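You operate a simulated robot arm through the tools that you are given. There is no shell and no other tool.

You run a simulated two-armed robot. Do the job below in one go: nothing can be reset, and whatever is moved stays where it is left.

## Task
Take the grey chock and put it on the orange bench top. Pick up the wooden block with one hand, pass it to the other hand and put it in the co scrap. Put the yellow lug on the black bench top. Open the wide teal drawer, take the blue pad from the teal bench top and leave it in the inside of the wide teal drawer, then shut the drawer. Put the white sleeve on the grey steel plate on the top of the long steel bench. Put the orange-topped block on the blue board. Do these in any order. Set down upright: orange-topped block.

The check looks at the end state, three seconds after you hand in, the way a careful person would. Anything else that was tipped, shoved, dropped, spilled or broken makes it a failure.

## Robot
Two 7-joint arms with two-finger parallel grippers on one trunk, on a base that drives. Base frame: it is fixed to the floor where the robot stands at the start and does not move with it; the origin is under the middle of the robot, x ahead of it, y to its left, z up. Readings come in m, rad, newtons and seconds.
The left shoulder is at the start at [0.05, 0.187, 1.06], the right one opposite. With the tool pointing down near the work surface each hand reaches from about 0.1 to 0.66 m from the robot's upright axis, wherever it stands, measured 20 degrees to its own side. Places, roughly: black bench top [-1.9, -4.8, 0.9]; blue board (13x10x1 cm) [2.1, -5.3, 0.9]; blue pad (5x6x4 cm) [-1.3, -5.5, 0.9]; grey chock (6x20x15 cm) [0.5, -2.4, 0.9]; inside of the wide teal drawer [1.6, -6, 0.7]; orange bench top [0.8, 1, 0.9]; orange-topped block (5x8x6 cm) [2.2, -5.1, 0.9]; scrap (13x27 cm) [-1.36, -3.84, 0.86]; steel plate [1.5, -6, 0.75]; white sleeve (4x4x5 cm) [1.7, -5.8, 0.9]; wide teal drawer [1.6, -5.9, 0.7]; wooden block (3x5x10 cm) [-0.7, -3, 0.9]; yellow lug (10x3x3 cm) [-1.2, -5.3, 0.9]. Payload 3.43 kg a hand.
The TCP of each hand is the grasp point between the finger pads, 0.03 m short of the fingertips. In the tool frame z runs along the fingers and y along their closing line. Largest opening 0.094 m; finger width 0.028, thickness 0.01; the body of the gripper, 0.05 by 0.096 m, starts 0.055 m behind the TCP.
Orientation is that of the tool frame in the base frame, as a unit quaternion [x, y, z, w]. With the fingers straight down and closing along the base's y, the tool's x points along the base's -x, its y along +y and its z along -z.

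## Interface
- The arms move only by the tool drive_tool. It takes "left_plan", "right_plan" or both (then of equal length, played together; a hand with none holds still); each is a list that holds one entry, the list of rows, each a list of 7 numbers: the shift along the tool's x, y, z in m, then the turn, a rotation vector about the tool's x, y, z in rad, then the finger opening in m, from 0 to 0.094. In form: [[[dx, dy, dz, wx, wy, wz, fingers], ...]]. A call has 1 to 20 rows; each row is the pose to reach, as a shift and turn from the pose commanded when the call began, along the tool's axes at that moment. Each row takes 0.2 s and may step no farther than 0.05 m and 0.15 rad from the row before; otherwise, or with a gripper value out of range, the whole call is refused. A pose out of reach is approached as far as the arm can. The call stops where the force on the tool passes 40 N (or 10 N more than at its start, if that is more) or the arm is blocked; 0.2 s more then pass. Each finger travels about 0.153 m/s and halts on what it meets, pressing with about 30 N; the grip force reading is that of the motor and also rises with nothing between the fingers. The clock runs only during rows and for 0.2 s after the last one: add rows that repeat a pose to give the fingers time. The reply holds the time, the measured pose of the TCP, the force on the tool along the base axes, the opening and the grip force, in the units named above and with some noise, with the torque about the TCP (base axes, N m) and any sound that the robot's microphone picked up, and new pictures: "show" is both (left out), scene, wrist or none (wrist: the cameras of the hands that moved).
- Cameras (640 x 400 px; columns grow to the right, rows downward): "scene" is now at [0.1518, -0.0079, 1.2458]; the picture's right is [-0.10, -0.99, 0.00], its down [-0.33, 0.03, -0.94] and it looks along [0.94, -0.10, -0.33] (base axes); focal length 223 px, centre (320, 200). "left" rides on the left gripper at [0.076, -0.014, -0.102] in its tool frame; the picture's right is [0.18, 0.98, 0.00], its down [-0.75, 0.14, -0.64] and it looks along [-0.63, 0.12, 0.77] (tool axes); focal length 243 px, centre (320, 200). "right" rides on the right gripper at [0.076, 0.014, -0.102] in its tool frame; the picture's right is [-0.18, 0.98, 0.00], its down [-0.75, -0.14, -0.64] and it looks along [-0.63, -0.12, 0.77] (tool axes); focal length 243 px, centre (320, 200). There is no depth. A picture from a camera that has moved, and an enlarged one, comes with that camera's place and axes in the base frame and with its lens.
- slide_trunk(by): slides the trunk up (or, below 0, down) by that many m; the arms and the scene camera ride with it, the base frame stays. It gives what a move gives, with no picture.
- drive_base(legs): drives the robot by 1 to 6 legs, each [ahead, left, turn to the left] in m, m and rad, along the robot's own axes; the way and the turn of a leg run together, so that a leg with both is an arc; at most 1.5 m and 3.142 rad a leg. The arms and the cameras ride along, it lands a little off, and it stops where it bumps. It gives what a move gives, and a new picture of the scene camera.
- aim_head(pan, tilt): turns the head with the scene camera to pan (to the left, within 1.396 rad either way) and tilt (down, from -0.506 to 1.204), counted from straight ahead of the robot. It gives what a move gives, and a new picture of the scene camera.
- close_up(camera, box): a new picture of the part [left, top, right, bottom] of that camera's present view, enlarged. The clock stands still meanwhile.
- close_job(): hands the job in; it is judged then, once.

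Nothing tells you exact positions but the pictures and the camera data. Unless the task says otherwise, let go and move clear before handing in.

The tools are called as a command line: name --argument value ..., lists and objects as JSON in quotes. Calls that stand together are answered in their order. drive_tool: Moves the arms, as the interface text tells. Its arguments: {"type":"object","properties":{"left_plan":{"type":"array"},"right_plan":{"type":"array"},"show":{"type":"string","enum":["both","scene","wrist","none"]}},"required":[]} The other tools are called the same way: slide_trunk (by) slides the trunk up or down; drive_base (legs) drives the base; aim_head (pan, tilt) turns the head that bears the scene camera; close_up (camera, box) takes an enlarged picture of a part of a camera's view; close_job () hands the job in.

At the start:

```text
time_s: 0.0
left_eef_pos: [0.4599, 0.1669, 1.1872]
left_tool_rot: [0.0, 1.0, 0.0, 0.0]
left_force: [-0.2, -0.1, -0.4]
left_torque: [-0.03, 0.01, 0.0]
left_opening: 0.094
left_grip_force: 0.1
right_eef_pos: [0.3115, -0.1365, 1.177]
right_tool_rot: [0.001, 1.0, 0.0, 0.001]
right_force: [-0.4, -0.1, 0.4]
right_torque: [0.03, 0.03, 0.03]
right_opening: 0.0938
right_grip_force: 0.0
trunk travel left (down, up): [-0.275, 0.157]
robot x, y, heading: [0.0014, -0.0025, -0.003]
head pan, tilt: [-0.101, 0.339]
```

scene: 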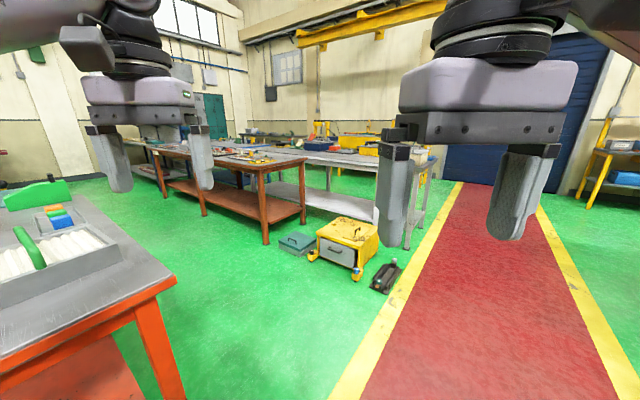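
right: 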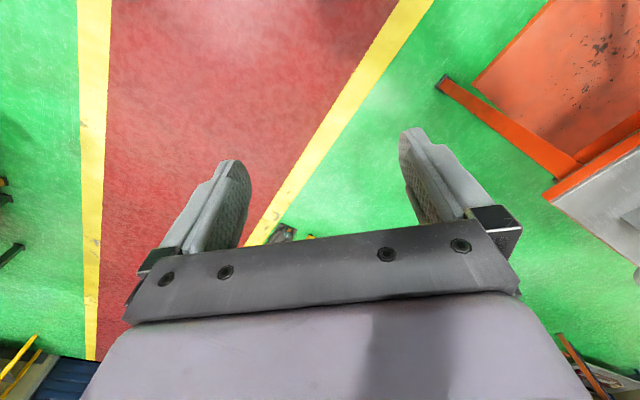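
left: 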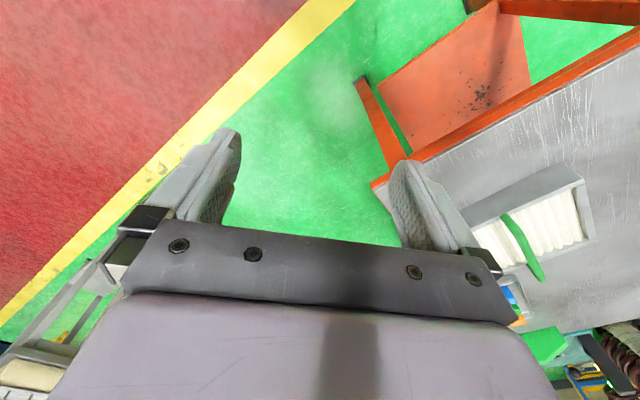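

I see an orange-legged bench to the left front (probably the orange bench top) and a red floor lane to the right. The work places lie mostly behind me to the right (negative y), so I will look around first.

aim_head --pan -1.39 --tilt 0.3

aim_head --pan 0.9 --tilt 0.5

```text
time_s: 1.5
left_eef_pos: [0.4587, 0.1684, 1.1882]
left_tool_rot: [-0.001, 1.0, 0.001, 0.0]
left_force: [0.5, -0.5, 0.2]
left_torque: [0.01, 0.0, 0.02]
left_opening: 0.0939
left_grip_force: 0.0
right_eef_pos: [0.3138, -0.1362, 1.1775]
right_tool_rot: [0.0, 1.0, 0.0, 0.0]
right_force: [-0.1, 0.3, -0.5]
right_torque: [0.02, -0.02, 0.01]
right_opening: 0.0939
right_grip_force: 0.1
trunk travel left (down, up): [-0.275, 0.157]
robot x, y, heading: [-0.0032, 0.0027, 0.0]
head pan, tilt: [-1.389, 0.3]
camera scene: at [0.076, -0.0903, 1.2494], right [-0.98, -0.18, 0.0], down [-0.05, 0.29, -0.96], along [0.17, -0.94, -0.3], focal length 223 px, centre (320, 200)
```

scene: 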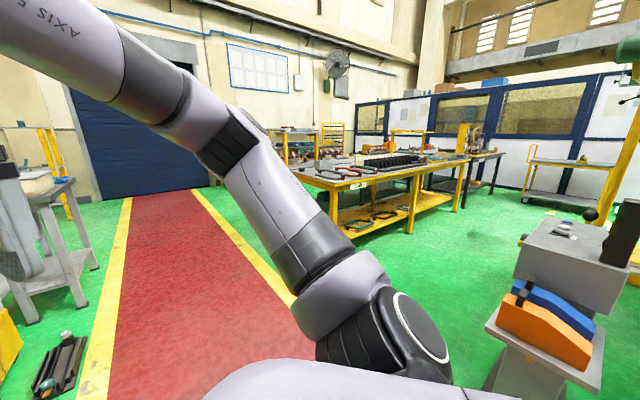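

```text
time_s: 3.6
left_eef_pos: [0.4588, 0.1675, 1.1871]
left_tool_rot: [-0.001, 1.0, 0.001, 0.0]
left_force: [0.1, -0.8, -0.4]
left_torque: [0.0, -0.04, -0.01]
left_opening: 0.0939
left_grip_force: 0.1
right_eef_pos: [0.3121, -0.1364, 1.1776]
right_tool_rot: [0.0, 1.0, 0.0, 0.0]
right_force: [-0.2, 0.0, 0.3]
right_torque: [-0.01, 0.0, -0.02]
right_opening: 0.094
right_grip_force: 0.1
trunk travel left (down, up): [-0.275, 0.157]
robot x, y, heading: [0.0015, 0.0021, -0.002]
head pan, tilt: [0.901, 0.499]
camera scene: at [0.1157, 0.0728, 1.231], right [0.78, -0.62, 0.0], down [-0.3, -0.38, -0.88], along [0.55, 0.69, -0.48], focal length 223 px, centre (320, 200)
```

scene: 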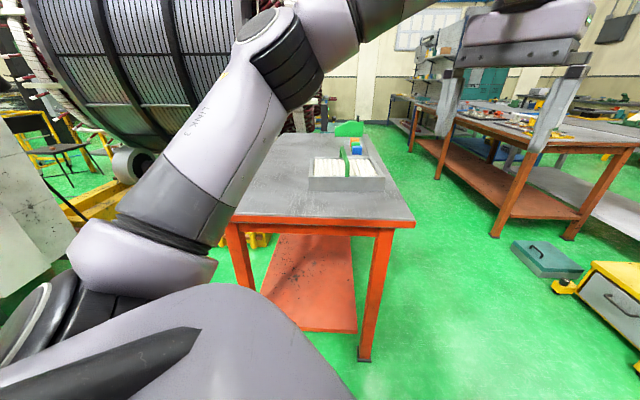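

The orange bench's top is near at my left front, its near corner about (0.65, 0.32) and it's about half clear. I'll turn right in place to look along the lane toward the yellow bench where the grey chock should be.

drive_base --legs '[[0, 0, -1.55]]'

aim_head --pan 0.0 --tilt 0.3

```text
time_s: 7.8
left_eef_pos: [0.1695, -0.4597, 1.1879]
left_tool_rot: [0.706, 0.708, 0.0, 0.0]
left_force: [-0.6, -0.4, 1.0]
left_torque: [0.01, 0.02, -0.02]
left_opening: 0.094
left_grip_force: 0.0
right_eef_pos: [-0.1357, -0.3135, 1.177]
right_tool_rot: [0.706, 0.708, 0.0, 0.0]
right_force: [0.3, 1.0, -0.4]
right_torque: [-0.02, 0.02, 0.03]
right_opening: 0.0943
right_grip_force: 0.0
trunk travel left (down, up): [-0.275, 0.157]
robot x, y, heading: [-0.0001, 0.0003, -1.57]
head pan, tilt: [0.901, 0.499]
camera scene: at [0.0722, -0.1133, 1.231], right [-0.62, -0.79, 0.0], down [-0.38, 0.3, -0.88], along [0.69, -0.54, -0.48], focal length 223 px, centre (320, 200)
```

scene: 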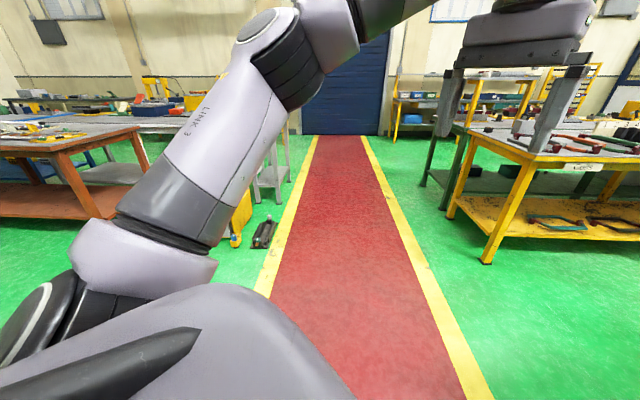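

```text
time_s: 9.0
left_eef_pos: [0.1691, -0.46, 1.1872]
left_tool_rot: [0.706, 0.708, 0.0, 0.001]
left_force: [-0.1, 1.3, 0.7]
left_torque: [0.03, 0.0, -0.03]
left_opening: 0.094
left_grip_force: 0.1
right_eef_pos: [-0.1358, -0.3129, 1.1769]
right_tool_rot: [0.707, 0.708, 0.0, 0.0]
right_force: [0.3, 0.5, 1.2]
right_torque: [0.0, 0.03, -0.03]
right_opening: 0.0941
right_grip_force: 0.1
trunk travel left (down, up): [-0.275, 0.157]
robot x, y, heading: [0.0011, 0.0041, -1.569]
head pan, tilt: [0.0, 0.3]
camera scene: at [0.0011, -0.1503, 1.2494], right [-1.0, 0.0, 0.0], down [0.0, 0.3, -0.96], along [0.0, -0.96, -0.3], focal length 223 px, centre (320, 200)
```

scene: 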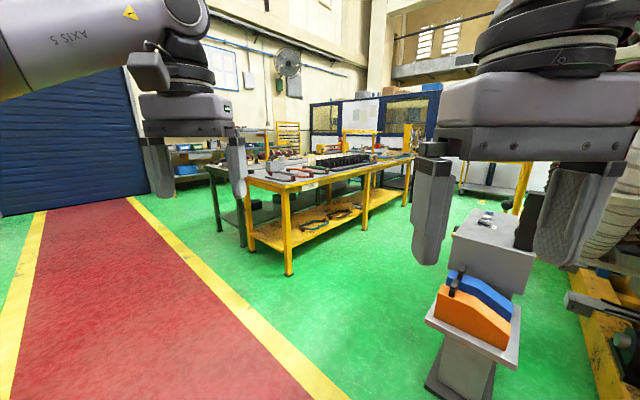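

The yellow bench lies ahead with its near corner about (0.2, -1.5). I'll zoom in on its top to find the grey chock.

close_up --camera "scene" --box '[180, 90, 440, 250]'

```text
2.46 times, centred on (310, 170) of scene
camera zoom: at [0.0011, -0.1503, 1.2494], right [-1.0, 0.0, 0.0], down [0.0, 0.3, -0.96], along [0.0, -0.96, -0.3], focal length 549 px, centre (345, 274)
```

zoom: 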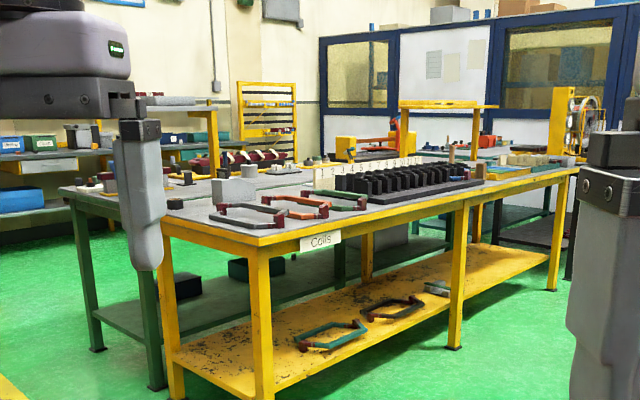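

The grey chock looks like the grey V-shaped block on the dark bench beside the yellow bench, around (0.45, -2.3). I'll drive around to the end of these benches, facing about -135°, and look again.

drive_base --legs '[[0.7, 1.0, 0], [0.5, 0, 0], [0, 0, -0.785]]'

aim_head --pan 0.0 --tilt 0.5

```text
time_s: 22.7
left_eef_pos: [0.8266, -1.6465, 1.1871]
left_tool_rot: [0.917, 0.398, -0.001, 0.0]
left_force: [-0.6, 0.1, -0.3]
left_torque: [0.0, 0.01, 0.0]
left_opening: 0.0942
left_grip_force: 0.1
right_eef_pos: [0.705, -1.332, 1.177]
right_tool_rot: [0.918, 0.397, 0.0, 0.001]
right_force: [0.0, 1.0, -0.3]
right_torque: [0.01, -0.02, 0.03]
right_opening: 0.094
right_grip_force: 0.0
trunk travel left (down, up): [-0.275, 0.157]
robot x, y, heading: [1.0206, -1.1944, -2.325]
head pan, tilt: [0.0, 0.3]
camera scene: at [0.9162, -1.3068, 1.2494], right [-0.73, 0.68, 0.0], down [0.2, 0.22, -0.96], along [-0.65, -0.7, -0.3], focal length 223 px, centre (320, 200)
```

scene: 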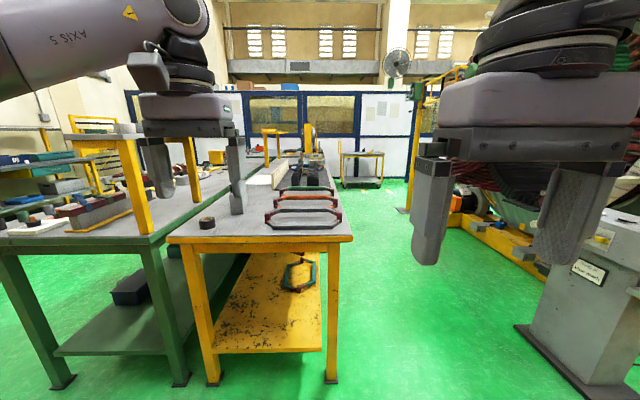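

```text
time_s: 23.5
left_eef_pos: [0.8274, -1.6482, 1.1874]
left_tool_rot: [0.917, 0.398, 0.0, -0.001]
left_force: [0.8, 0.8, -0.1]
left_torque: [0.01, -0.01, -0.01]
left_opening: 0.0942
left_grip_force: 0.2
right_eef_pos: [0.7042, -1.3315, 1.1773]
right_tool_rot: [0.918, 0.397, 0.001, 0.001]
right_force: [-0.3, -1.0, -0.7]
right_torque: [-0.02, 0.01, 0.02]
right_opening: 0.094
right_grip_force: 0.2
trunk travel left (down, up): [-0.275, 0.157]
robot x, y, heading: [1.0222, -1.1955, -2.325]
head pan, tilt: [0.0, 0.499]
camera scene: at [0.9179, -1.3051, 1.2311], right [-0.73, 0.68, 0.0], down [0.33, 0.35, -0.88], along [-0.6, -0.64, -0.48], focal length 223 px, centre (320, 200)
```

scene: 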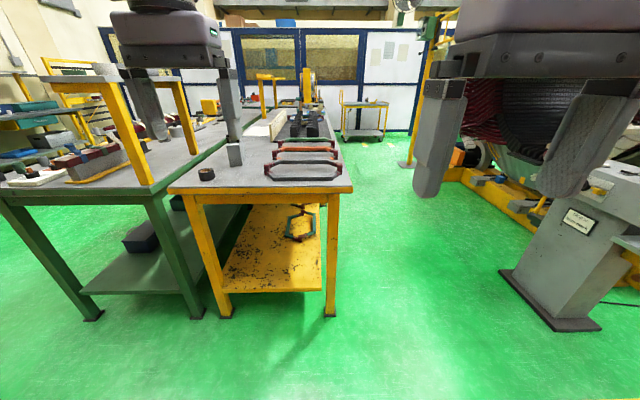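

The grey block is hidden partly by the left fingers, at the rear-left of the yellow bench's end. Zooming in.

close_up --camera "scene" --box '[150, 80, 390, 230]'

close_up --camera "left" --box '[0, 0, 640, 400]'

```text
2.67 times, centred on (270, 155) of scene
camera zoom: at [0.9179, -1.3051, 1.2311], right [-0.73, 0.68, 0.0], down [0.33, 0.35, -0.88], along [-0.6, -0.64, -0.48], focal length 594 px, centre (453, 320)
```

zoom: 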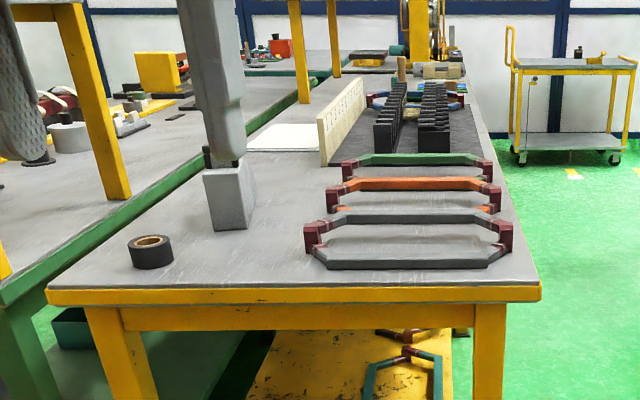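

```text
1.00 times, centred on (320, 200) of left (not enlarged: the box is as wide or as high as the picture)
camera zoom: at [0.8685, -1.583, 1.29], right [0.84, -0.54, 0.0], down [-0.41, -0.65, 0.64], along [-0.35, -0.54, -0.77], focal length 243 px, centre (320, 200)
```

zoom: 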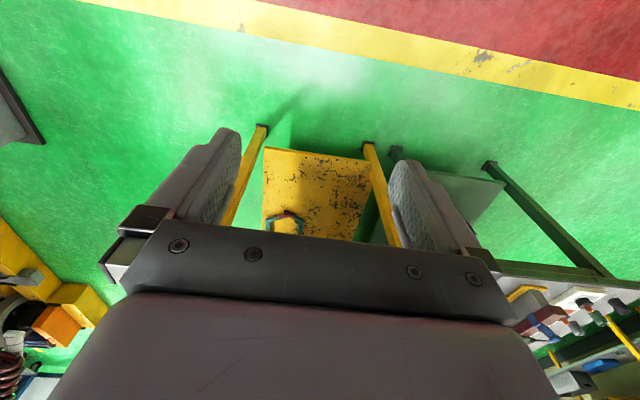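

The grey block is on the yellow bench's rear-left behind the black tape roll. I'll spread both hands sideways to clear the head camera's view.

drive_tool --left_plan '[[[0.02, 0.05, 0, 0, 0, 0, 0.094], [0.04, 0.1, 0, 0, 0, 0, 0.094], [0.06, 0.14, 0, 0, 0, 0, 0.094], [0.08, 0.18, 0, 0, 0, 0, 0.094], [0.1, 0.22, 0, 0, 0, 0, 0.094]]]' --right_plan '[[[0, -0.05, 0, 0, 0, 0, 0.094], [0, -0.09, 0, 0, 0, 0, 0.094], [0, -0.13, 0, 0, 0, 0, 0.094], [0, -0.17, 0, 0, 0, 0, 0.094], [0, -0.21, 0, 0, 0, 0, 0.094]]]' --show "scene"

```text
refused: row 1 steps farther than a row can; nothing moved
```

drive_tool --left_plan '[[[0.02, 0.04, 0, 0, 0, 0, 0.094], [0.04, 0.08, 0, 0, 0, 0, 0.094], [0.06, 0.12, 0, 0, 0, 0, 0.094], [0.08, 0.16, 0, 0, 0, 0, 0.094], [0.1, 0.2, 0, 0, 0, 0, 0.094]]]' --right_plan '[[[0, -0.04, 0, 0, 0, 0, 0.094], [0, -0.08, 0, 0, 0, 0, 0.094], [0, -0.12, 0, 0, 0, 0, 0.094], [0, -0.16, 0, 0, 0, 0, 0.094], [0, -0.2, 0, 0, 0, 0, 0.094]]]' --show "scene"

```text
time_s: 24.7
left_eef_pos: [1.043, -1.7117, 1.1876]
left_tool_rot: [0.918, 0.397, -0.001, 0.0]
left_force: [0.6, -0.6, -0.2]
left_torque: [0.0, 0.02, 0.03]
left_opening: 0.0942
left_grip_force: 0.2
right_eef_pos: [0.5582, -1.1931, 1.1772]
right_tool_rot: [0.917, 0.398, 0.0, 0.001]
right_force: [0.1, 0.5, -0.5]
right_torque: [0.01, -0.05, 0.01]
right_opening: 0.0941
right_grip_force: 0.2
trunk travel left (down, up): [-0.275, 0.157]
robot x, y, heading: [1.0177, -1.1982, -2.324]
head pan, tilt: [0.0, 0.499]
camera scene: at [0.9184, -1.3047, 1.2311], right [-0.73, 0.68, 0.0], down [0.33, 0.35, -0.88], along [-0.6, -0.64, -0.48], focal length 223 px, centre (320, 200)
```

scene: 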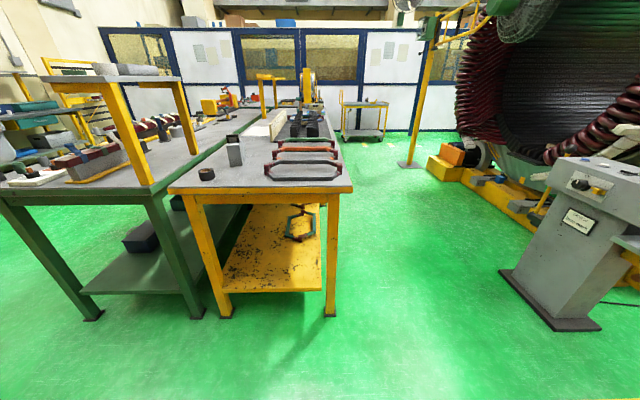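

close_up --camera "scene" --box '[160, 100, 360, 225]'

```text
3.20 times, centred on (260, 162) of scene
camera zoom: at [0.9184, -1.3047, 1.2311], right [-0.73, 0.68, 0.0], down [0.33, 0.35, -0.88], along [-0.6, -0.64, -0.48], focal length 713 px, centre (512, 320)
```

zoom: 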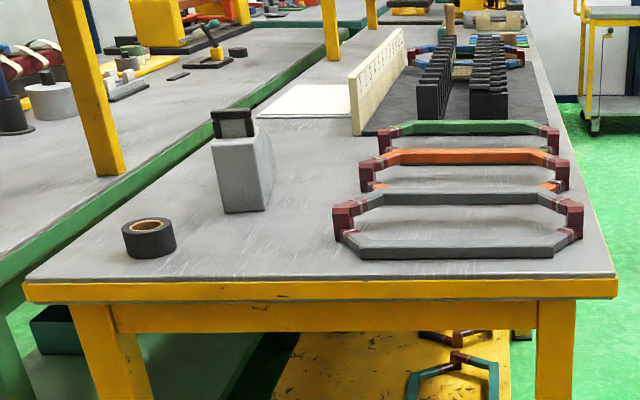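

The grey block (chock) has its near face about 0.23 m in from the bench end, estimated centre (0.50, -2.28). I'll look straight down to learn how far my own base sticks out before moving closer.

aim_head --pan 0.0 --tilt 1.2

```text
time_s: 25.7
left_eef_pos: [1.0405, -1.7108, 1.187]
left_tool_rot: [0.917, 0.398, 0.0, 0.0]
left_force: [-0.2, 1.2, 0.4]
left_torque: [-0.01, 0.0, -0.03]
left_opening: 0.094
left_grip_force: 0.0
right_eef_pos: [0.5577, -1.1933, 1.1754]
right_tool_rot: [0.918, 0.398, 0.0, 0.0]
right_force: [0.2, 0.0, -0.3]
right_torque: [-0.02, 0.01, 0.01]
right_opening: 0.094
right_grip_force: 0.1
trunk travel left (down, up): [-0.275, 0.157]
robot x, y, heading: [1.0186, -1.1966, -2.327]
head pan, tilt: [0.0, 1.201]
camera scene: at [0.9419, -1.2796, 1.1774], right [-0.73, 0.68, 0.0], down [0.64, 0.68, -0.36], along [-0.25, -0.26, -0.93], focal length 223 px, centre (320, 200)
```

scene: 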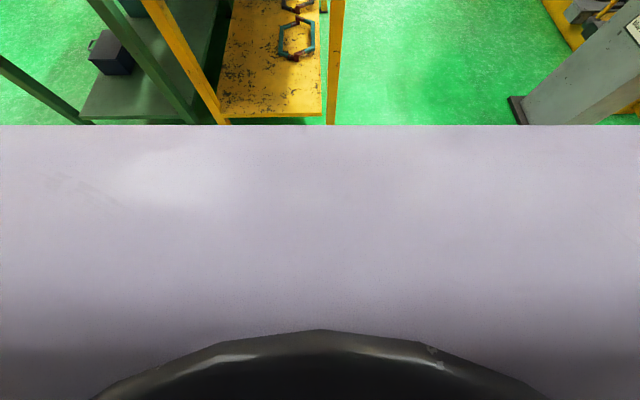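

I can only see my own chest plate, so I'll approach in small steps. I plan to grip the chock with the right hand (free air on that side), so I'll tuck the left hand back from the tall yellow shelf first.

drive_tool --left_plan '[[[0.05, 0, 0, 0, 0, 0, 0.094], [0.1, 0, 0, 0, 0, 0, 0.094], [0.15, 0, 0, 0, 0, 0, 0.094], [0.18, 0, 0, 0, 0, 0, 0.094]]]' --show "none"

drive_base --legs '[[0, 0.45, 0], [0.3, 0, 0]]'

aim_head --pan -0.1 --tilt 0.6

```text
time_s: 26.7
left_eef_pos: [1.0857, -1.5609, 1.1469]
left_tool_rot: [0.917, 0.398, 0.001, -0.001]
left_force: [-0.1, 0.2, 0.1]
left_torque: [-0.05, -0.02, -0.02]
left_opening: 0.0941
left_grip_force: 0.0
left hand out of reach, approached as far as the arm can: row 1, 2, 3, 4
right_eef_pos: [0.5574, -1.1934, 1.1772]
right_tool_rot: [0.918, 0.397, 0.0, 0.0]
right_force: [-0.3, 0.3, 0.0]
right_torque: [-0.02, 0.01, 0.02]
right_opening: 0.0939
right_grip_force: 0.1
trunk travel left (down, up): [-0.275, 0.157]
robot x, y, heading: [1.0209, -1.197, -2.32]
head pan, tilt: [0.0, 1.201]
```

```text
time_s: 32.9
left_eef_pos: [1.215, -2.0891, 1.1464]
left_tool_rot: [0.917, 0.4, 0.0, -0.001]
left_force: [0.2, 1.0, 0.4]
left_torque: [0.01, -0.03, 0.03]
left_opening: 0.094
left_grip_force: 0.0
right_eef_pos: [0.685, -1.724, 1.1764]
right_tool_rot: [0.917, 0.399, 0.0, 0.0]
right_force: [0.4, -0.8, -0.3]
right_torque: [0.01, 0.02, 0.03]
right_opening: 0.0937
right_grip_force: 0.1
trunk travel left (down, up): [-0.275, 0.157]
robot x, y, heading: [1.1448, -1.7257, -2.322]
head pan, tilt: [0.0, 1.201]
camera scene: at [1.0701, -1.8083, 1.1773], right [-0.73, 0.68, 0.0], down [0.64, 0.68, -0.36], along [-0.25, -0.26, -0.93], focal length 223 px, centre (320, 200)
```

scene: 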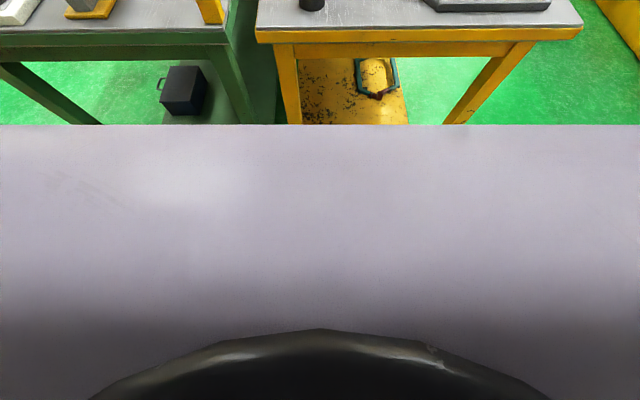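

```text
time_s: 33.9
left_eef_pos: [1.2144, -2.0895, 1.1482]
left_tool_rot: [0.917, 0.399, -0.002, -0.001]
left_force: [1.1, -1.3, 0.0]
left_torque: [-0.02, -0.04, 0.02]
left_opening: 0.0939
left_grip_force: 0.0
right_eef_pos: [0.6856, -1.723, 1.1769]
right_tool_rot: [0.917, 0.398, 0.0, 0.0]
right_force: [-0.5, 0.0, 0.4]
right_torque: [0.0, 0.04, -0.03]
right_opening: 0.0942
right_grip_force: 0.0
trunk travel left (down, up): [-0.275, 0.157]
robot x, y, heading: [1.149, -1.7266, -2.323]
head pan, tilt: [-0.099, 0.6]
camera scene: at [1.0421, -1.8255, 1.2219], right [-0.66, 0.75, 0.0], down [0.42, 0.37, -0.82], along [-0.62, -0.54, -0.57], focal length 223 px, centre (320, 200)
```

scene: 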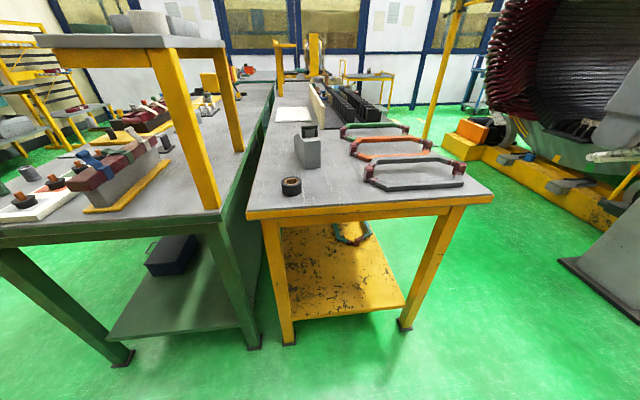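

close_up --camera "scene" --box '[240, 90, 400, 220]'

```text
3.08 times, centred on (320, 155) of scene
camera zoom: at [1.0421, -1.8255, 1.2219], right [-0.66, 0.75, 0.0], down [0.42, 0.37, -0.82], along [-0.62, -0.54, -0.57], focal length 686 px, centre (320, 338)
```

zoom: 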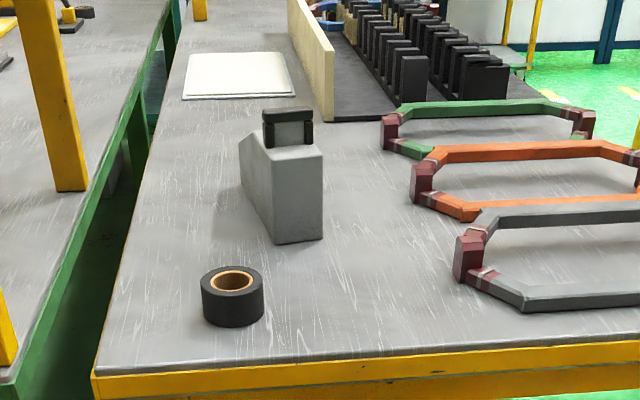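

The chock is a wedge with a grip-like top, its front face towards me. I'll take a tighter look at it.

close_up --camera "scene" --box '[284, 115, 334, 175]'

```text
6.67 times, centred on (309, 145) of scene
camera zoom: at [1.0421, -1.8255, 1.2219], right [-0.66, 0.75, 0.0], down [0.42, 0.37, -0.82], along [-0.62, -0.54, -0.57], focal length 1486 px, centre (393, 567)
```

zoom: 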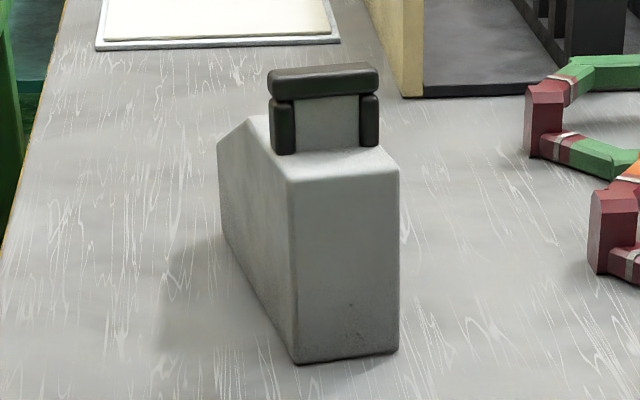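

The chock is yawed about -122° and its body is about 6 cm wide, 10 cm tall with a black arch handle near the front; the bench top is about z = 0.865. I'll move in so that the chock is about 0.62 m ahead of my axis and slightly to the right.

drive_base --legs '[[0, 0.09, 0], [0.2, 0, 0], [0.1, 0, 0]]'

aim_head --pan -0.2 --tilt 0.8

```text
time_s: 37.3
left_eef_pos: [1.0785, -2.3673, 1.1477]
left_tool_rot: [0.917, 0.399, -0.001, 0.0]
left_force: [0.3, 0.1, 0.4]
left_torque: [0.0, 0.02, 0.02]
left_opening: 0.0939
left_grip_force: 0.1
right_eef_pos: [0.5488, -1.9996, 1.1769]
right_tool_rot: [0.917, 0.398, 0.0, 0.0]
right_force: [0.0, 0.1, 0.5]
right_torque: [0.03, -0.01, 0.02]
right_opening: 0.0938
right_grip_force: 0.2
trunk travel left (down, up): [-0.275, 0.157]
robot x, y, heading: [1.0128, -2.0042, -2.324]
head pan, tilt: [-0.099, 0.6]
camera scene: at [0.9054, -2.1021, 1.2218], right [-0.66, 0.75, 0.0], down [0.43, 0.37, -0.82], along [-0.62, -0.54, -0.57], focal length 223 px, centre (320, 200)
```

scene: 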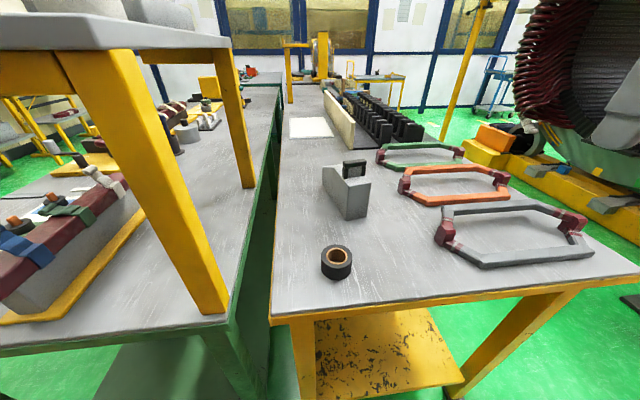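

```text
time_s: 38.0
left_eef_pos: [1.0787, -2.3664, 1.1479]
left_tool_rot: [0.917, 0.399, -0.001, 0.0]
left_force: [-0.6, -0.2, 0.0]
left_torque: [0.0, -0.04, 0.01]
left_opening: 0.0942
left_grip_force: 0.1
right_eef_pos: [0.5501, -1.9986, 1.1765]
right_tool_rot: [0.917, 0.398, -0.001, 0.0]
right_force: [-0.3, 0.9, 0.5]
right_torque: [0.02, 0.02, 0.02]
right_opening: 0.0939
right_grip_force: 0.1
trunk travel left (down, up): [-0.275, 0.157]
robot x, y, heading: [1.0102, -2.0013, -2.321]
head pan, tilt: [-0.201, 0.799]
camera scene: at [0.9066, -2.0901, 1.2051], right [-0.58, 0.81, 0.0], down [0.58, 0.42, -0.7], along [-0.57, -0.4, -0.72], focal length 223 px, centre (320, 200)
```

scene: 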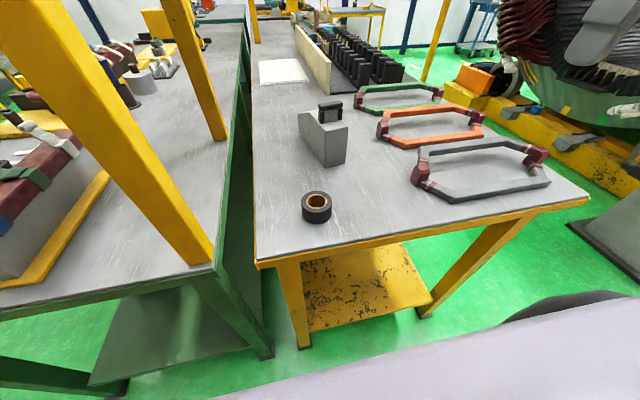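

No bump; the chock is now close. I'll zoom in on it from here to refine its place.

close_up --camera "scene" --box '[280, 85, 370, 175]'

close_up --camera "right" --box '[0, 0, 640, 400]'

```text
4.44 times, centred on (325, 130) of scene
camera zoom: at [0.9066, -2.0901, 1.2051], right [-0.58, 0.81, 0.0], down [0.58, 0.42, -0.7], along [-0.57, -0.4, -0.72], focal length 991 px, centre (298, 511)
```

zoom: 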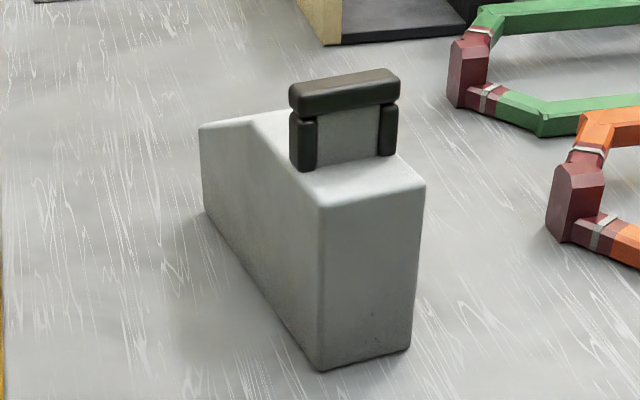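

```text
1.00 times, centred on (320, 200) of right (not enlarged: the box is as wide or as high as the picture)
camera zoom: at [0.6118, -1.9528, 1.2786], right [0.59, -0.81, 0.0], down [-0.62, -0.45, 0.64], along [-0.52, -0.38, -0.77], focal length 243 px, centre (320, 200)
```

zoom: 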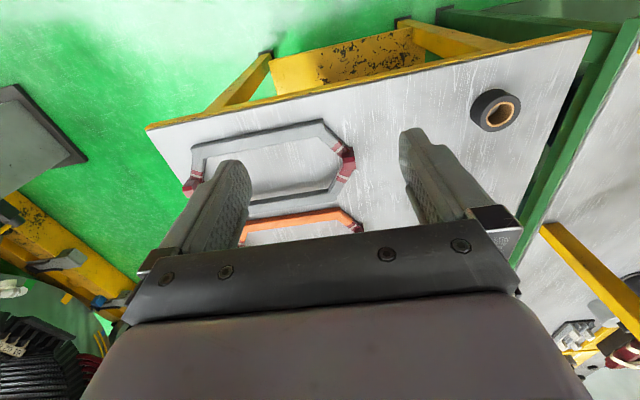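

The bench top is nearer z = 0.852, the chock's grip point is about (0.455, -2.405), 0.69 m from my axis, slightly too far. I'll turn left a bit (this also draws the left hand back from the shelf) and creep closer.

drive_base --legs '[[0, 0, 0.25], [0.05, -0.02, 0]]'

aim_head --pan -0.45 --tilt 0.8

```text
time_s: 39.8
left_eef_pos: [1.1257, -2.3699, 1.1486]
left_tool_rot: [0.86, 0.51, -0.002, -0.001]
left_force: [0.7, 0.0, 0.5]
left_torque: [0.0, 0.0, 0.01]
left_opening: 0.0943
left_grip_force: 0.0
right_eef_pos: [0.523, -2.1467, 1.1745]
right_tool_rot: [0.86, 0.51, 0.0, 0.001]
right_force: [0.2, -0.5, 0.4]
right_torque: [-0.04, 0.04, 0.01]
right_opening: 0.0939
right_grip_force: 0.0
trunk travel left (down, up): [-0.275, 0.157]
robot x, y, heading: [0.9742, -2.0324, -2.072]
head pan, tilt: [-0.201, 0.799]
camera scene: at [0.8916, -2.1464, 1.205], right [-0.76, 0.65, 0.0], down [0.46, 0.55, -0.7], along [-0.45, -0.53, -0.72], focal length 223 px, centre (320, 200)
```

scene: 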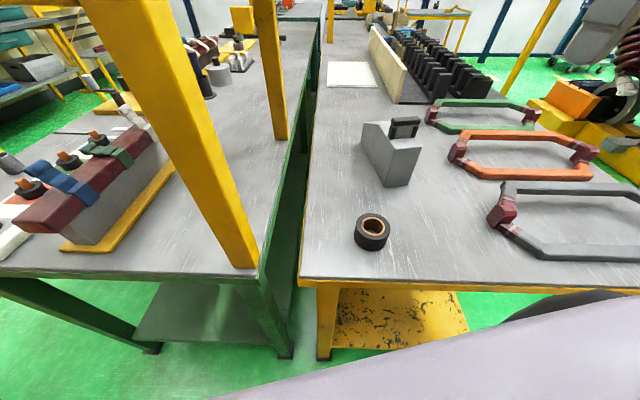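

```text
time_s: 40.6
left_eef_pos: [1.127, -2.3701, 1.1474]
left_tool_rot: [0.86, 0.51, -0.002, 0.0]
left_force: [0.4, 0.0, -0.1]
left_torque: [0.01, -0.01, 0.01]
left_opening: 0.0941
left_grip_force: 0.0
right_eef_pos: [0.523, -2.1465, 1.1758]
right_tool_rot: [0.861, 0.509, -0.001, 0.0]
right_force: [-0.1, 0.3, 0.4]
right_torque: [-0.02, 0.01, -0.04]
right_opening: 0.0939
right_grip_force: 0.1
trunk travel left (down, up): [-0.275, 0.157]
robot x, y, heading: [0.9667, -2.035, -2.071]
head pan, tilt: [-0.45, 0.799]
camera scene: at [0.8782, -2.1317, 1.2051], right [-0.58, 0.81, 0.0], down [0.58, 0.42, -0.7], along [-0.57, -0.41, -0.72], focal length 223 px, centre (320, 200)
```

scene: 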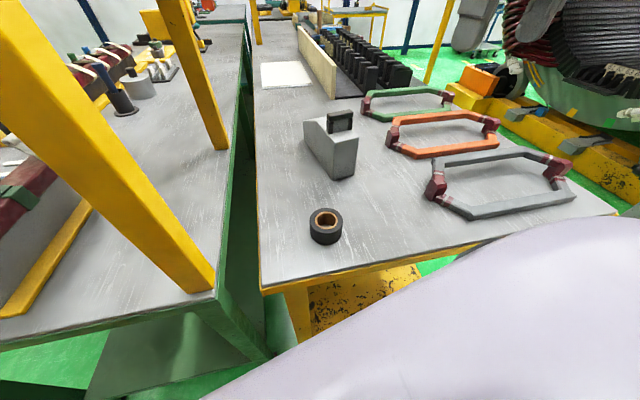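

The chock is now about 0.63 m away, 25° to the right: well within the right hand's reach. I'll move the right hand above it and check the alignment.

drive_tool --right_plan '[[[-0.045, 0.01, 0, 0, 0, 0.02, 0.094], [-0.09, 0.02, 0, 0, 0, 0.04, 0.094], [-0.135, 0.03, 0, 0, 0, 0.042, 0.094], [-0.18, 0.04, 0.01, 0, 0, 0.042, 0.094], [-0.22, 0.055, 0.03, 0, 0, 0.042, 0.094], [-0.26, 0.065, 0.05, 0, 0, 0.042, 0.094], [-0.26, 0.065, 0.09, 0, 0, 0.042, 0.094], [-0.26, 0.065, 0.09, 0, 0, 0.042, 0.094]]]'

```text
time_s: 42.4
left_eef_pos: [1.1257, -2.3707, 1.1478]
left_tool_rot: [0.86, 0.51, -0.002, -0.001]
left_force: [0.5, -1.0, 0.8]
left_torque: [-0.02, 0.03, 0.01]
left_opening: 0.0941
left_grip_force: 0.0
right_eef_pos: [0.4551, -2.4049, 1.0861]
right_tool_rot: [0.871, 0.491, -0.001, 0.0]
right_force: [0.9, 0.1, 0.1]
right_torque: [-0.01, -0.01, -0.01]
right_opening: 0.0942
right_grip_force: 0.2
trunk travel left (down, up): [-0.275, 0.157]
robot x, y, heading: [0.9696, -2.0334, -2.07]
head pan, tilt: [-0.45, 0.799]
camera scene: at [0.8783, -2.1317, 1.2051], right [-0.58, 0.81, 0.0], down [0.58, 0.42, -0.7], along [-0.57, -0.4, -0.72], focal length 223 px, centre (320, 200)
camera right: at [0.5069, -2.3465, 1.1881], right [0.75, -0.67, 0.0], down [-0.51, -0.57, 0.64], along [-0.43, -0.48, -0.77], focal length 243 px, centre (320, 200)
```

scene: 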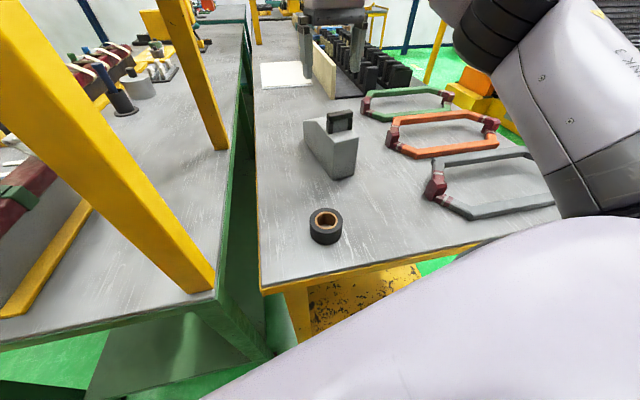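
right: 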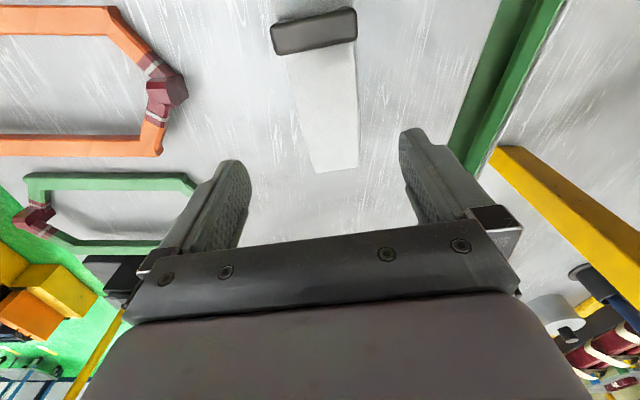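

The hand is above the chock; I'll zoom on the wrist view to check the lateral centring.

close_up --camera "right" --box '[200, 0, 440, 200]'

```text
2.00 times, centred on (320, 100) of right
camera zoom: at [0.5069, -2.3465, 1.1881], right [0.75, -0.67, 0.0], down [-0.51, -0.57, 0.64], along [-0.43, -0.48, -0.77], focal length 485 px, centre (320, 400)
```

zoom: 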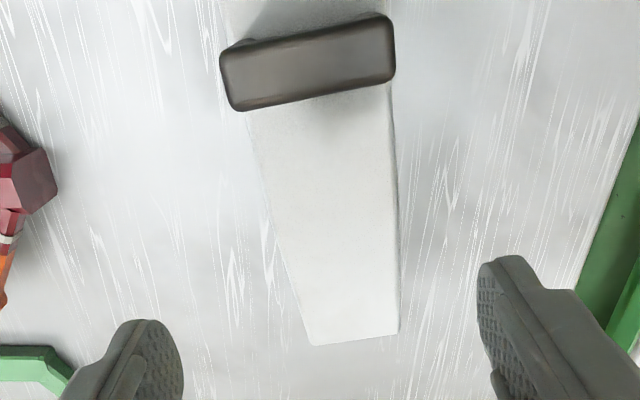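

The chock sits about 6 mm to the tool's +y of centre; I'll correct this, descend to z ≈ 0.935 and close on its sides behind the handle.

drive_tool --right_plan '[[[0, 0.006, 0.03, 0, 0, 0, 0.094], [0, 0.006, 0.07, 0, 0, 0, 0.094], [0, 0.006, 0.11, 0, 0, 0, 0.094], [0, 0.006, 0.14, 0, 0, 0, 0.094], [0, 0.006, 0.151, 0, 0, 0, 0.094], [0, 0.006, 0.151, 0, 0, 0, 0.094]]]'

```text
time_s: 43.8
left_eef_pos: [1.1263, -2.3703, 1.1469]
left_tool_rot: [0.86, 0.511, -0.001, -0.001]
left_force: [-0.5, -0.7, 0.3]
left_torque: [-0.05, 0.02, -0.03]
left_opening: 0.0942
left_grip_force: 0.0
right_eef_pos: [0.4591, -2.4093, 0.9369]
right_tool_rot: [0.871, 0.491, 0.0, 0.0]
right_force: [0.7, 0.3, 0.6]
right_torque: [0.02, -0.02, 0.02]
right_opening: 0.0942
right_grip_force: 0.1
trunk travel left (down, up): [-0.275, 0.157]
robot x, y, heading: [0.971, -2.0329, -2.071]
head pan, tilt: [-0.45, 0.799]
camera scene: at [0.8782, -2.1317, 1.2051], right [-0.58, 0.81, 0.0], down [0.58, 0.42, -0.7], along [-0.57, -0.4, -0.72], focal length 223 px, centre (320, 200)
camera right: at [0.5111, -2.3514, 1.0384], right [0.75, -0.67, 0.0], down [-0.51, -0.57, 0.64], along [-0.43, -0.48, -0.77], focal length 243 px, centre (320, 200)
```

scene: 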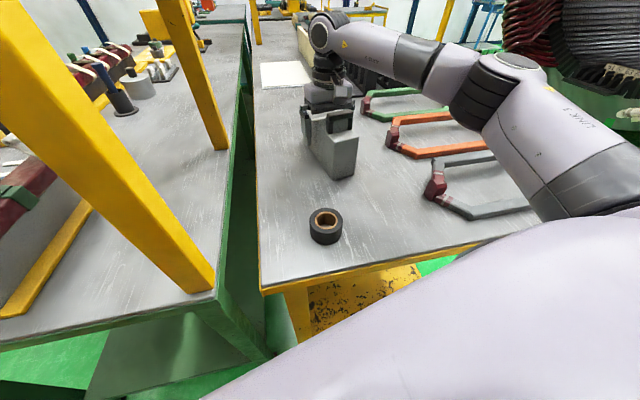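
right: 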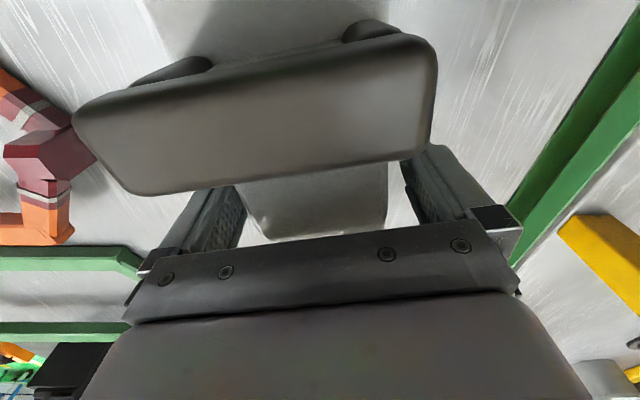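

The fingers straddle the chock body. Closing now.

drive_tool --right_plan '[[[0, 0, 0, 0, 0, 0, 0.04], [0, 0, 0, 0, 0, 0, 0.02], [0, 0, 0, 0, 0, 0, 0.0], [0, 0, 0, 0, 0, 0, 0.0]]]' --show "wrist"

```text
time_s: 44.8
left_eef_pos: [1.1265, -2.3706, 1.147]
left_tool_rot: [0.86, 0.511, -0.002, 0.0]
left_force: [-0.1, 0.3, -0.1]
left_torque: [-0.03, -0.03, -0.02]
left_opening: 0.0941
left_grip_force: 0.1
right_eef_pos: [0.4601, -2.409, 0.9362]
right_tool_rot: [0.871, 0.491, 0.0, -0.001]
right_force: [1.5, 0.0, -0.1]
right_torque: [-0.18, 0.19, -0.04]
right_opening: 0.0643
right_grip_force: 30.1
trunk travel left (down, up): [-0.275, 0.157]
robot x, y, heading: [0.9696, -2.035, -2.073]
head pan, tilt: [-0.45, 0.799]
camera right: at [0.511, -2.3513, 1.0385], right [0.75, -0.67, 0.0], down [-0.51, -0.57, 0.64], along [-0.43, -0.48, -0.77], focal length 243 px, centre (320, 200)
```

right: 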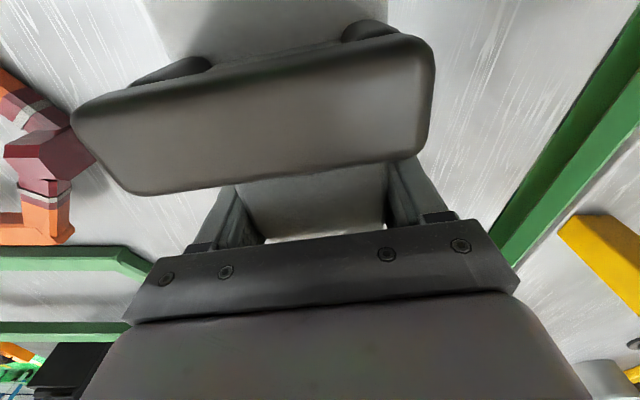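

The grip is firm at 6.4 cm. I'll lift a little and check that it holds.

drive_tool --right_plan '[[[0, 0, -0.01, 0, 0, 0, 0.0], [0, 0, -0.03, 0, 0, 0, 0.0], [0, 0, -0.06, 0, 0, 0, 0.0], [0, 0, -0.09, 0, 0, 0, 0.0], [0, 0, -0.12, 0, 0, 0, 0.0], [0, 0, -0.15, 0, 0, 0, 0.0]]]'

```text
time_s: 46.2
left_eef_pos: [1.1249, -2.3711, 1.1469]
left_tool_rot: [0.86, 0.511, -0.001, 0.0]
left_force: [-0.3, 0.7, -0.2]
left_torque: [0.01, 0.03, -0.02]
left_opening: 0.0939
left_grip_force: 0.0
right_eef_pos: [0.4585, -2.4096, 1.0862]
right_tool_rot: [0.871, 0.491, 0.0, 0.0]
right_force: [0.4, 0.4, -5.0]
right_torque: [-0.04, 0.01, -0.03]
right_opening: 0.0642
right_grip_force: 30.0
trunk travel left (down, up): [-0.275, 0.157]
robot x, y, heading: [0.972, -2.0369, -2.068]
head pan, tilt: [-0.45, 0.799]
camera scene: at [0.8781, -2.1319, 1.205], right [-0.58, 0.81, 0.0], down [0.58, 0.42, -0.7], along [-0.57, -0.4, -0.72], focal length 223 px, centre (320, 200)
camera right: at [0.51, -2.3514, 1.1883], right [0.75, -0.67, 0.0], down [-0.51, -0.57, 0.64], along [-0.43, -0.48, -0.77], focal length 243 px, centre (320, 200)
```

scene: 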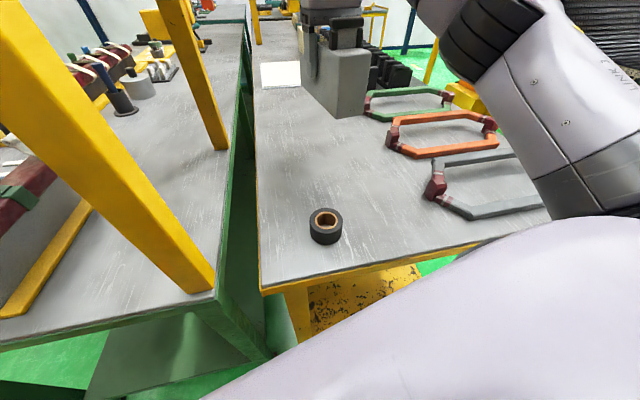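
right: 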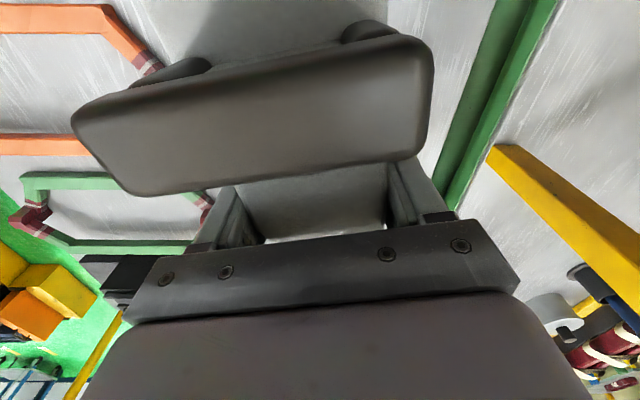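

The chock (about 0.5 kg) is held. I'll draw it back and up, then back the base away from the bench.

drive_tool --right_plan '[[[0.01, 0, -0.03, 0, 0, 0, 0.0], [0.04, 0, -0.06, 0, 0, 0, 0.0], [0.08, 0, -0.09, 0, 0, 0, 0.0], [0.12, 0, -0.09, 0, 0, 0, 0.0], [0.12, 0, -0.09, 0, 0, 0, 0.0]]]' --show "none"

drive_base --legs '[[-0.55, 0, 0], [0, 0, -2.03]]'

aim_head --pan -0.5 --tilt 0.4

```text
time_s: 47.4
left_eef_pos: [1.1268, -2.3711, 1.1468]
left_tool_rot: [0.86, 0.51, 0.0, 0.0]
left_force: [-0.4, -0.8, -0.4]
left_torque: [0.02, 0.03, 0.02]
left_opening: 0.094
left_grip_force: 0.1
right_eef_pos: [0.5211, -2.3063, 1.1741]
right_tool_rot: [0.871, 0.491, -0.002, 0.001]
right_force: [-0.1, 0.0, -5.3]
right_torque: [-0.03, 0.06, 0.01]
right_opening: 0.0643
right_grip_force: 30.9
trunk travel left (down, up): [-0.275, 0.157]
robot x, y, heading: [0.9725, -2.0365, -2.068]
head pan, tilt: [-0.45, 0.799]
```

```text
time_s: 55.4
left_eef_pos: [0.8638, -1.5433, 1.148]
left_tool_rot: [0.887, -0.461, 0.0, -0.001]
left_force: [0.3, 0.0, 0.0]
left_torque: [-0.01, 0.01, 0.02]
left_opening: 0.0938
left_grip_force: 0.1
right_eef_pos: [1.19, -1.0295, 1.173]
right_tool_rot: [0.877, -0.481, 0.0, 0.001]
right_force: [0.1, -0.2, -5.5]
right_torque: [0.06, 0.03, 0.01]
right_opening: 0.0643
right_grip_force: 30.4
trunk travel left (down, up): [-0.275, 0.157]
robot x, y, heading: [1.2321, -1.5537, 2.181]
head pan, tilt: [-0.45, 0.799]
camera scene: at [1.1875, -1.4248, 1.205], right [0.99, 0.16, 0.0], down [0.11, -0.71, -0.7], along [-0.11, 0.69, -0.72], focal length 223 px, centre (320, 200)
```

scene: 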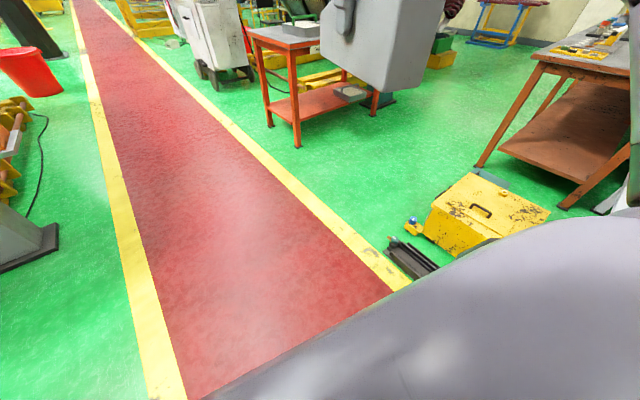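

```text
time_s: 56.3
left_eef_pos: [0.8634, -1.5442, 1.1464]
left_tool_rot: [0.888, -0.461, 0.001, -0.001]
left_force: [0.1, -0.4, 0.2]
left_torque: [0.01, -0.03, 0.0]
left_opening: 0.094
left_grip_force: 0.1
right_eef_pos: [1.1894, -1.0299, 1.1741]
right_tool_rot: [0.877, -0.481, -0.001, 0.0]
right_force: [0.0, 0.2, -5.5]
right_torque: [0.02, 0.05, -0.03]
right_opening: 0.0645
right_grip_force: 29.8
trunk travel left (down, up): [-0.275, 0.157]
robot x, y, heading: [1.2325, -1.5566, 2.179]
head pan, tilt: [-0.499, 0.4]
camera scene: at [1.1901, -1.4124, 1.24], right [0.99, 0.11, 0.0], down [0.04, -0.39, -0.92], along [-0.1, 0.92, -0.39], focal length 223 px, centre (320, 200)
```

scene: 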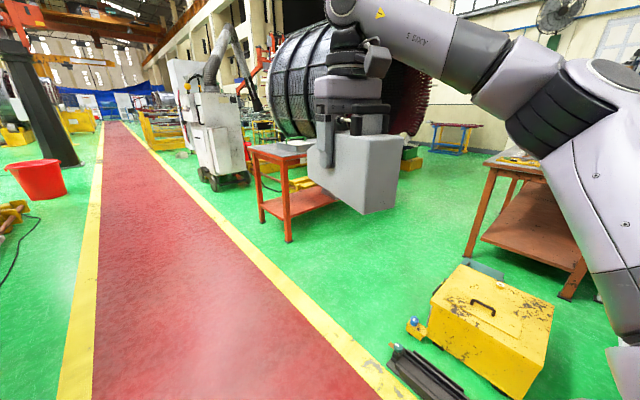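

The path to the orange bench is clear. I'll drive toward it and turn to face its front edge (heading about 0.875).

drive_base --legs '[[1.45, 0.03, 0], [0, 0, -1.304]]'

aim_head --pan 0.3 --tilt 0.5

```text
time_s: 66.6
left_eef_pos: [0.2833, -0.0332, 1.1483]
left_tool_rot: [-0.436, 0.9, 0.0, 0.0]
left_force: [-0.6, -0.7, -1.0]
left_torque: [0.0, -0.03, 0.01]
left_opening: 0.0941
left_grip_force: 0.0
right_eef_pos: [0.8693, -0.1976, 1.1736]
right_tool_rot: [-0.416, 0.909, 0.0, 0.0]
right_force: [-0.6, 0.9, -5.8]
right_torque: [0.02, -0.04, 0.01]
right_opening: 0.0645
right_grip_force: 30.5
trunk travel left (down, up): [-0.275, 0.157]
robot x, y, heading: [0.3752, -0.3864, 0.895]
head pan, tilt: [-0.499, 0.4]
camera scene: at [0.5018, -0.3054, 1.2401], right [0.39, -0.92, 0.0], down [-0.36, -0.15, -0.92], along [0.85, 0.36, -0.39], focal length 223 px, centre (320, 200)
```

scene: 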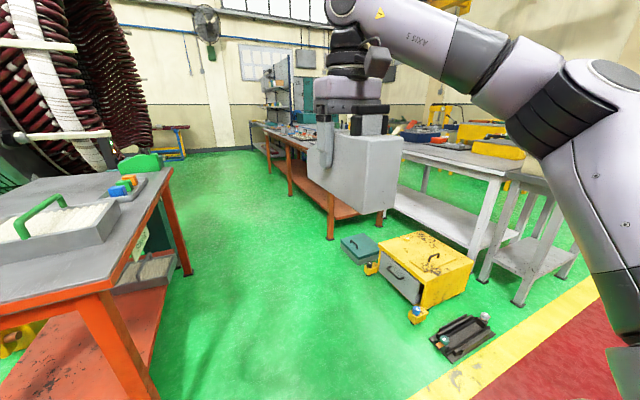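

```text
time_s: 67.8
left_eef_pos: [0.2835, -0.0328, 1.1479]
left_tool_rot: [-0.437, 0.9, -0.001, 0.0]
left_force: [0.1, -0.2, -0.9]
left_torque: [0.01, -0.02, -0.03]
left_opening: 0.0942
left_grip_force: 0.0
right_eef_pos: [0.8695, -0.1972, 1.1742]
right_tool_rot: [-0.416, 0.909, 0.0, 0.0]
right_force: [1.0, -0.7, -5.8]
right_torque: [0.03, -0.03, 0.02]
right_opening: 0.0642
right_grip_force: 30.0
trunk travel left (down, up): [-0.275, 0.157]
robot x, y, heading: [0.3787, -0.3952, 0.899]
head pan, tilt: [0.3, 0.499]
camera scene: at [0.4494, -0.2568, 1.231], right [0.93, -0.36, 0.0], down [-0.17, -0.45, -0.88], along [0.32, 0.82, -0.48], focal length 223 px, centre (320, 200)
```

scene: 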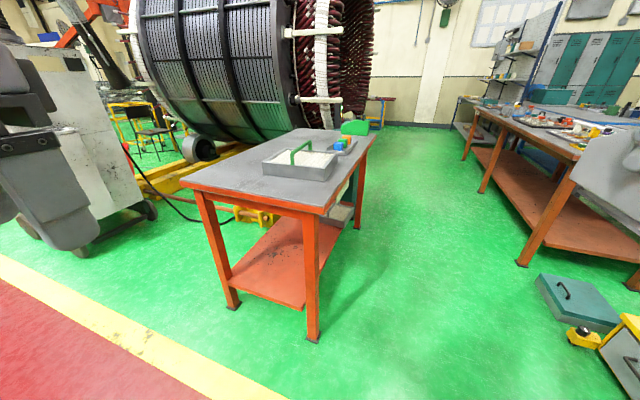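

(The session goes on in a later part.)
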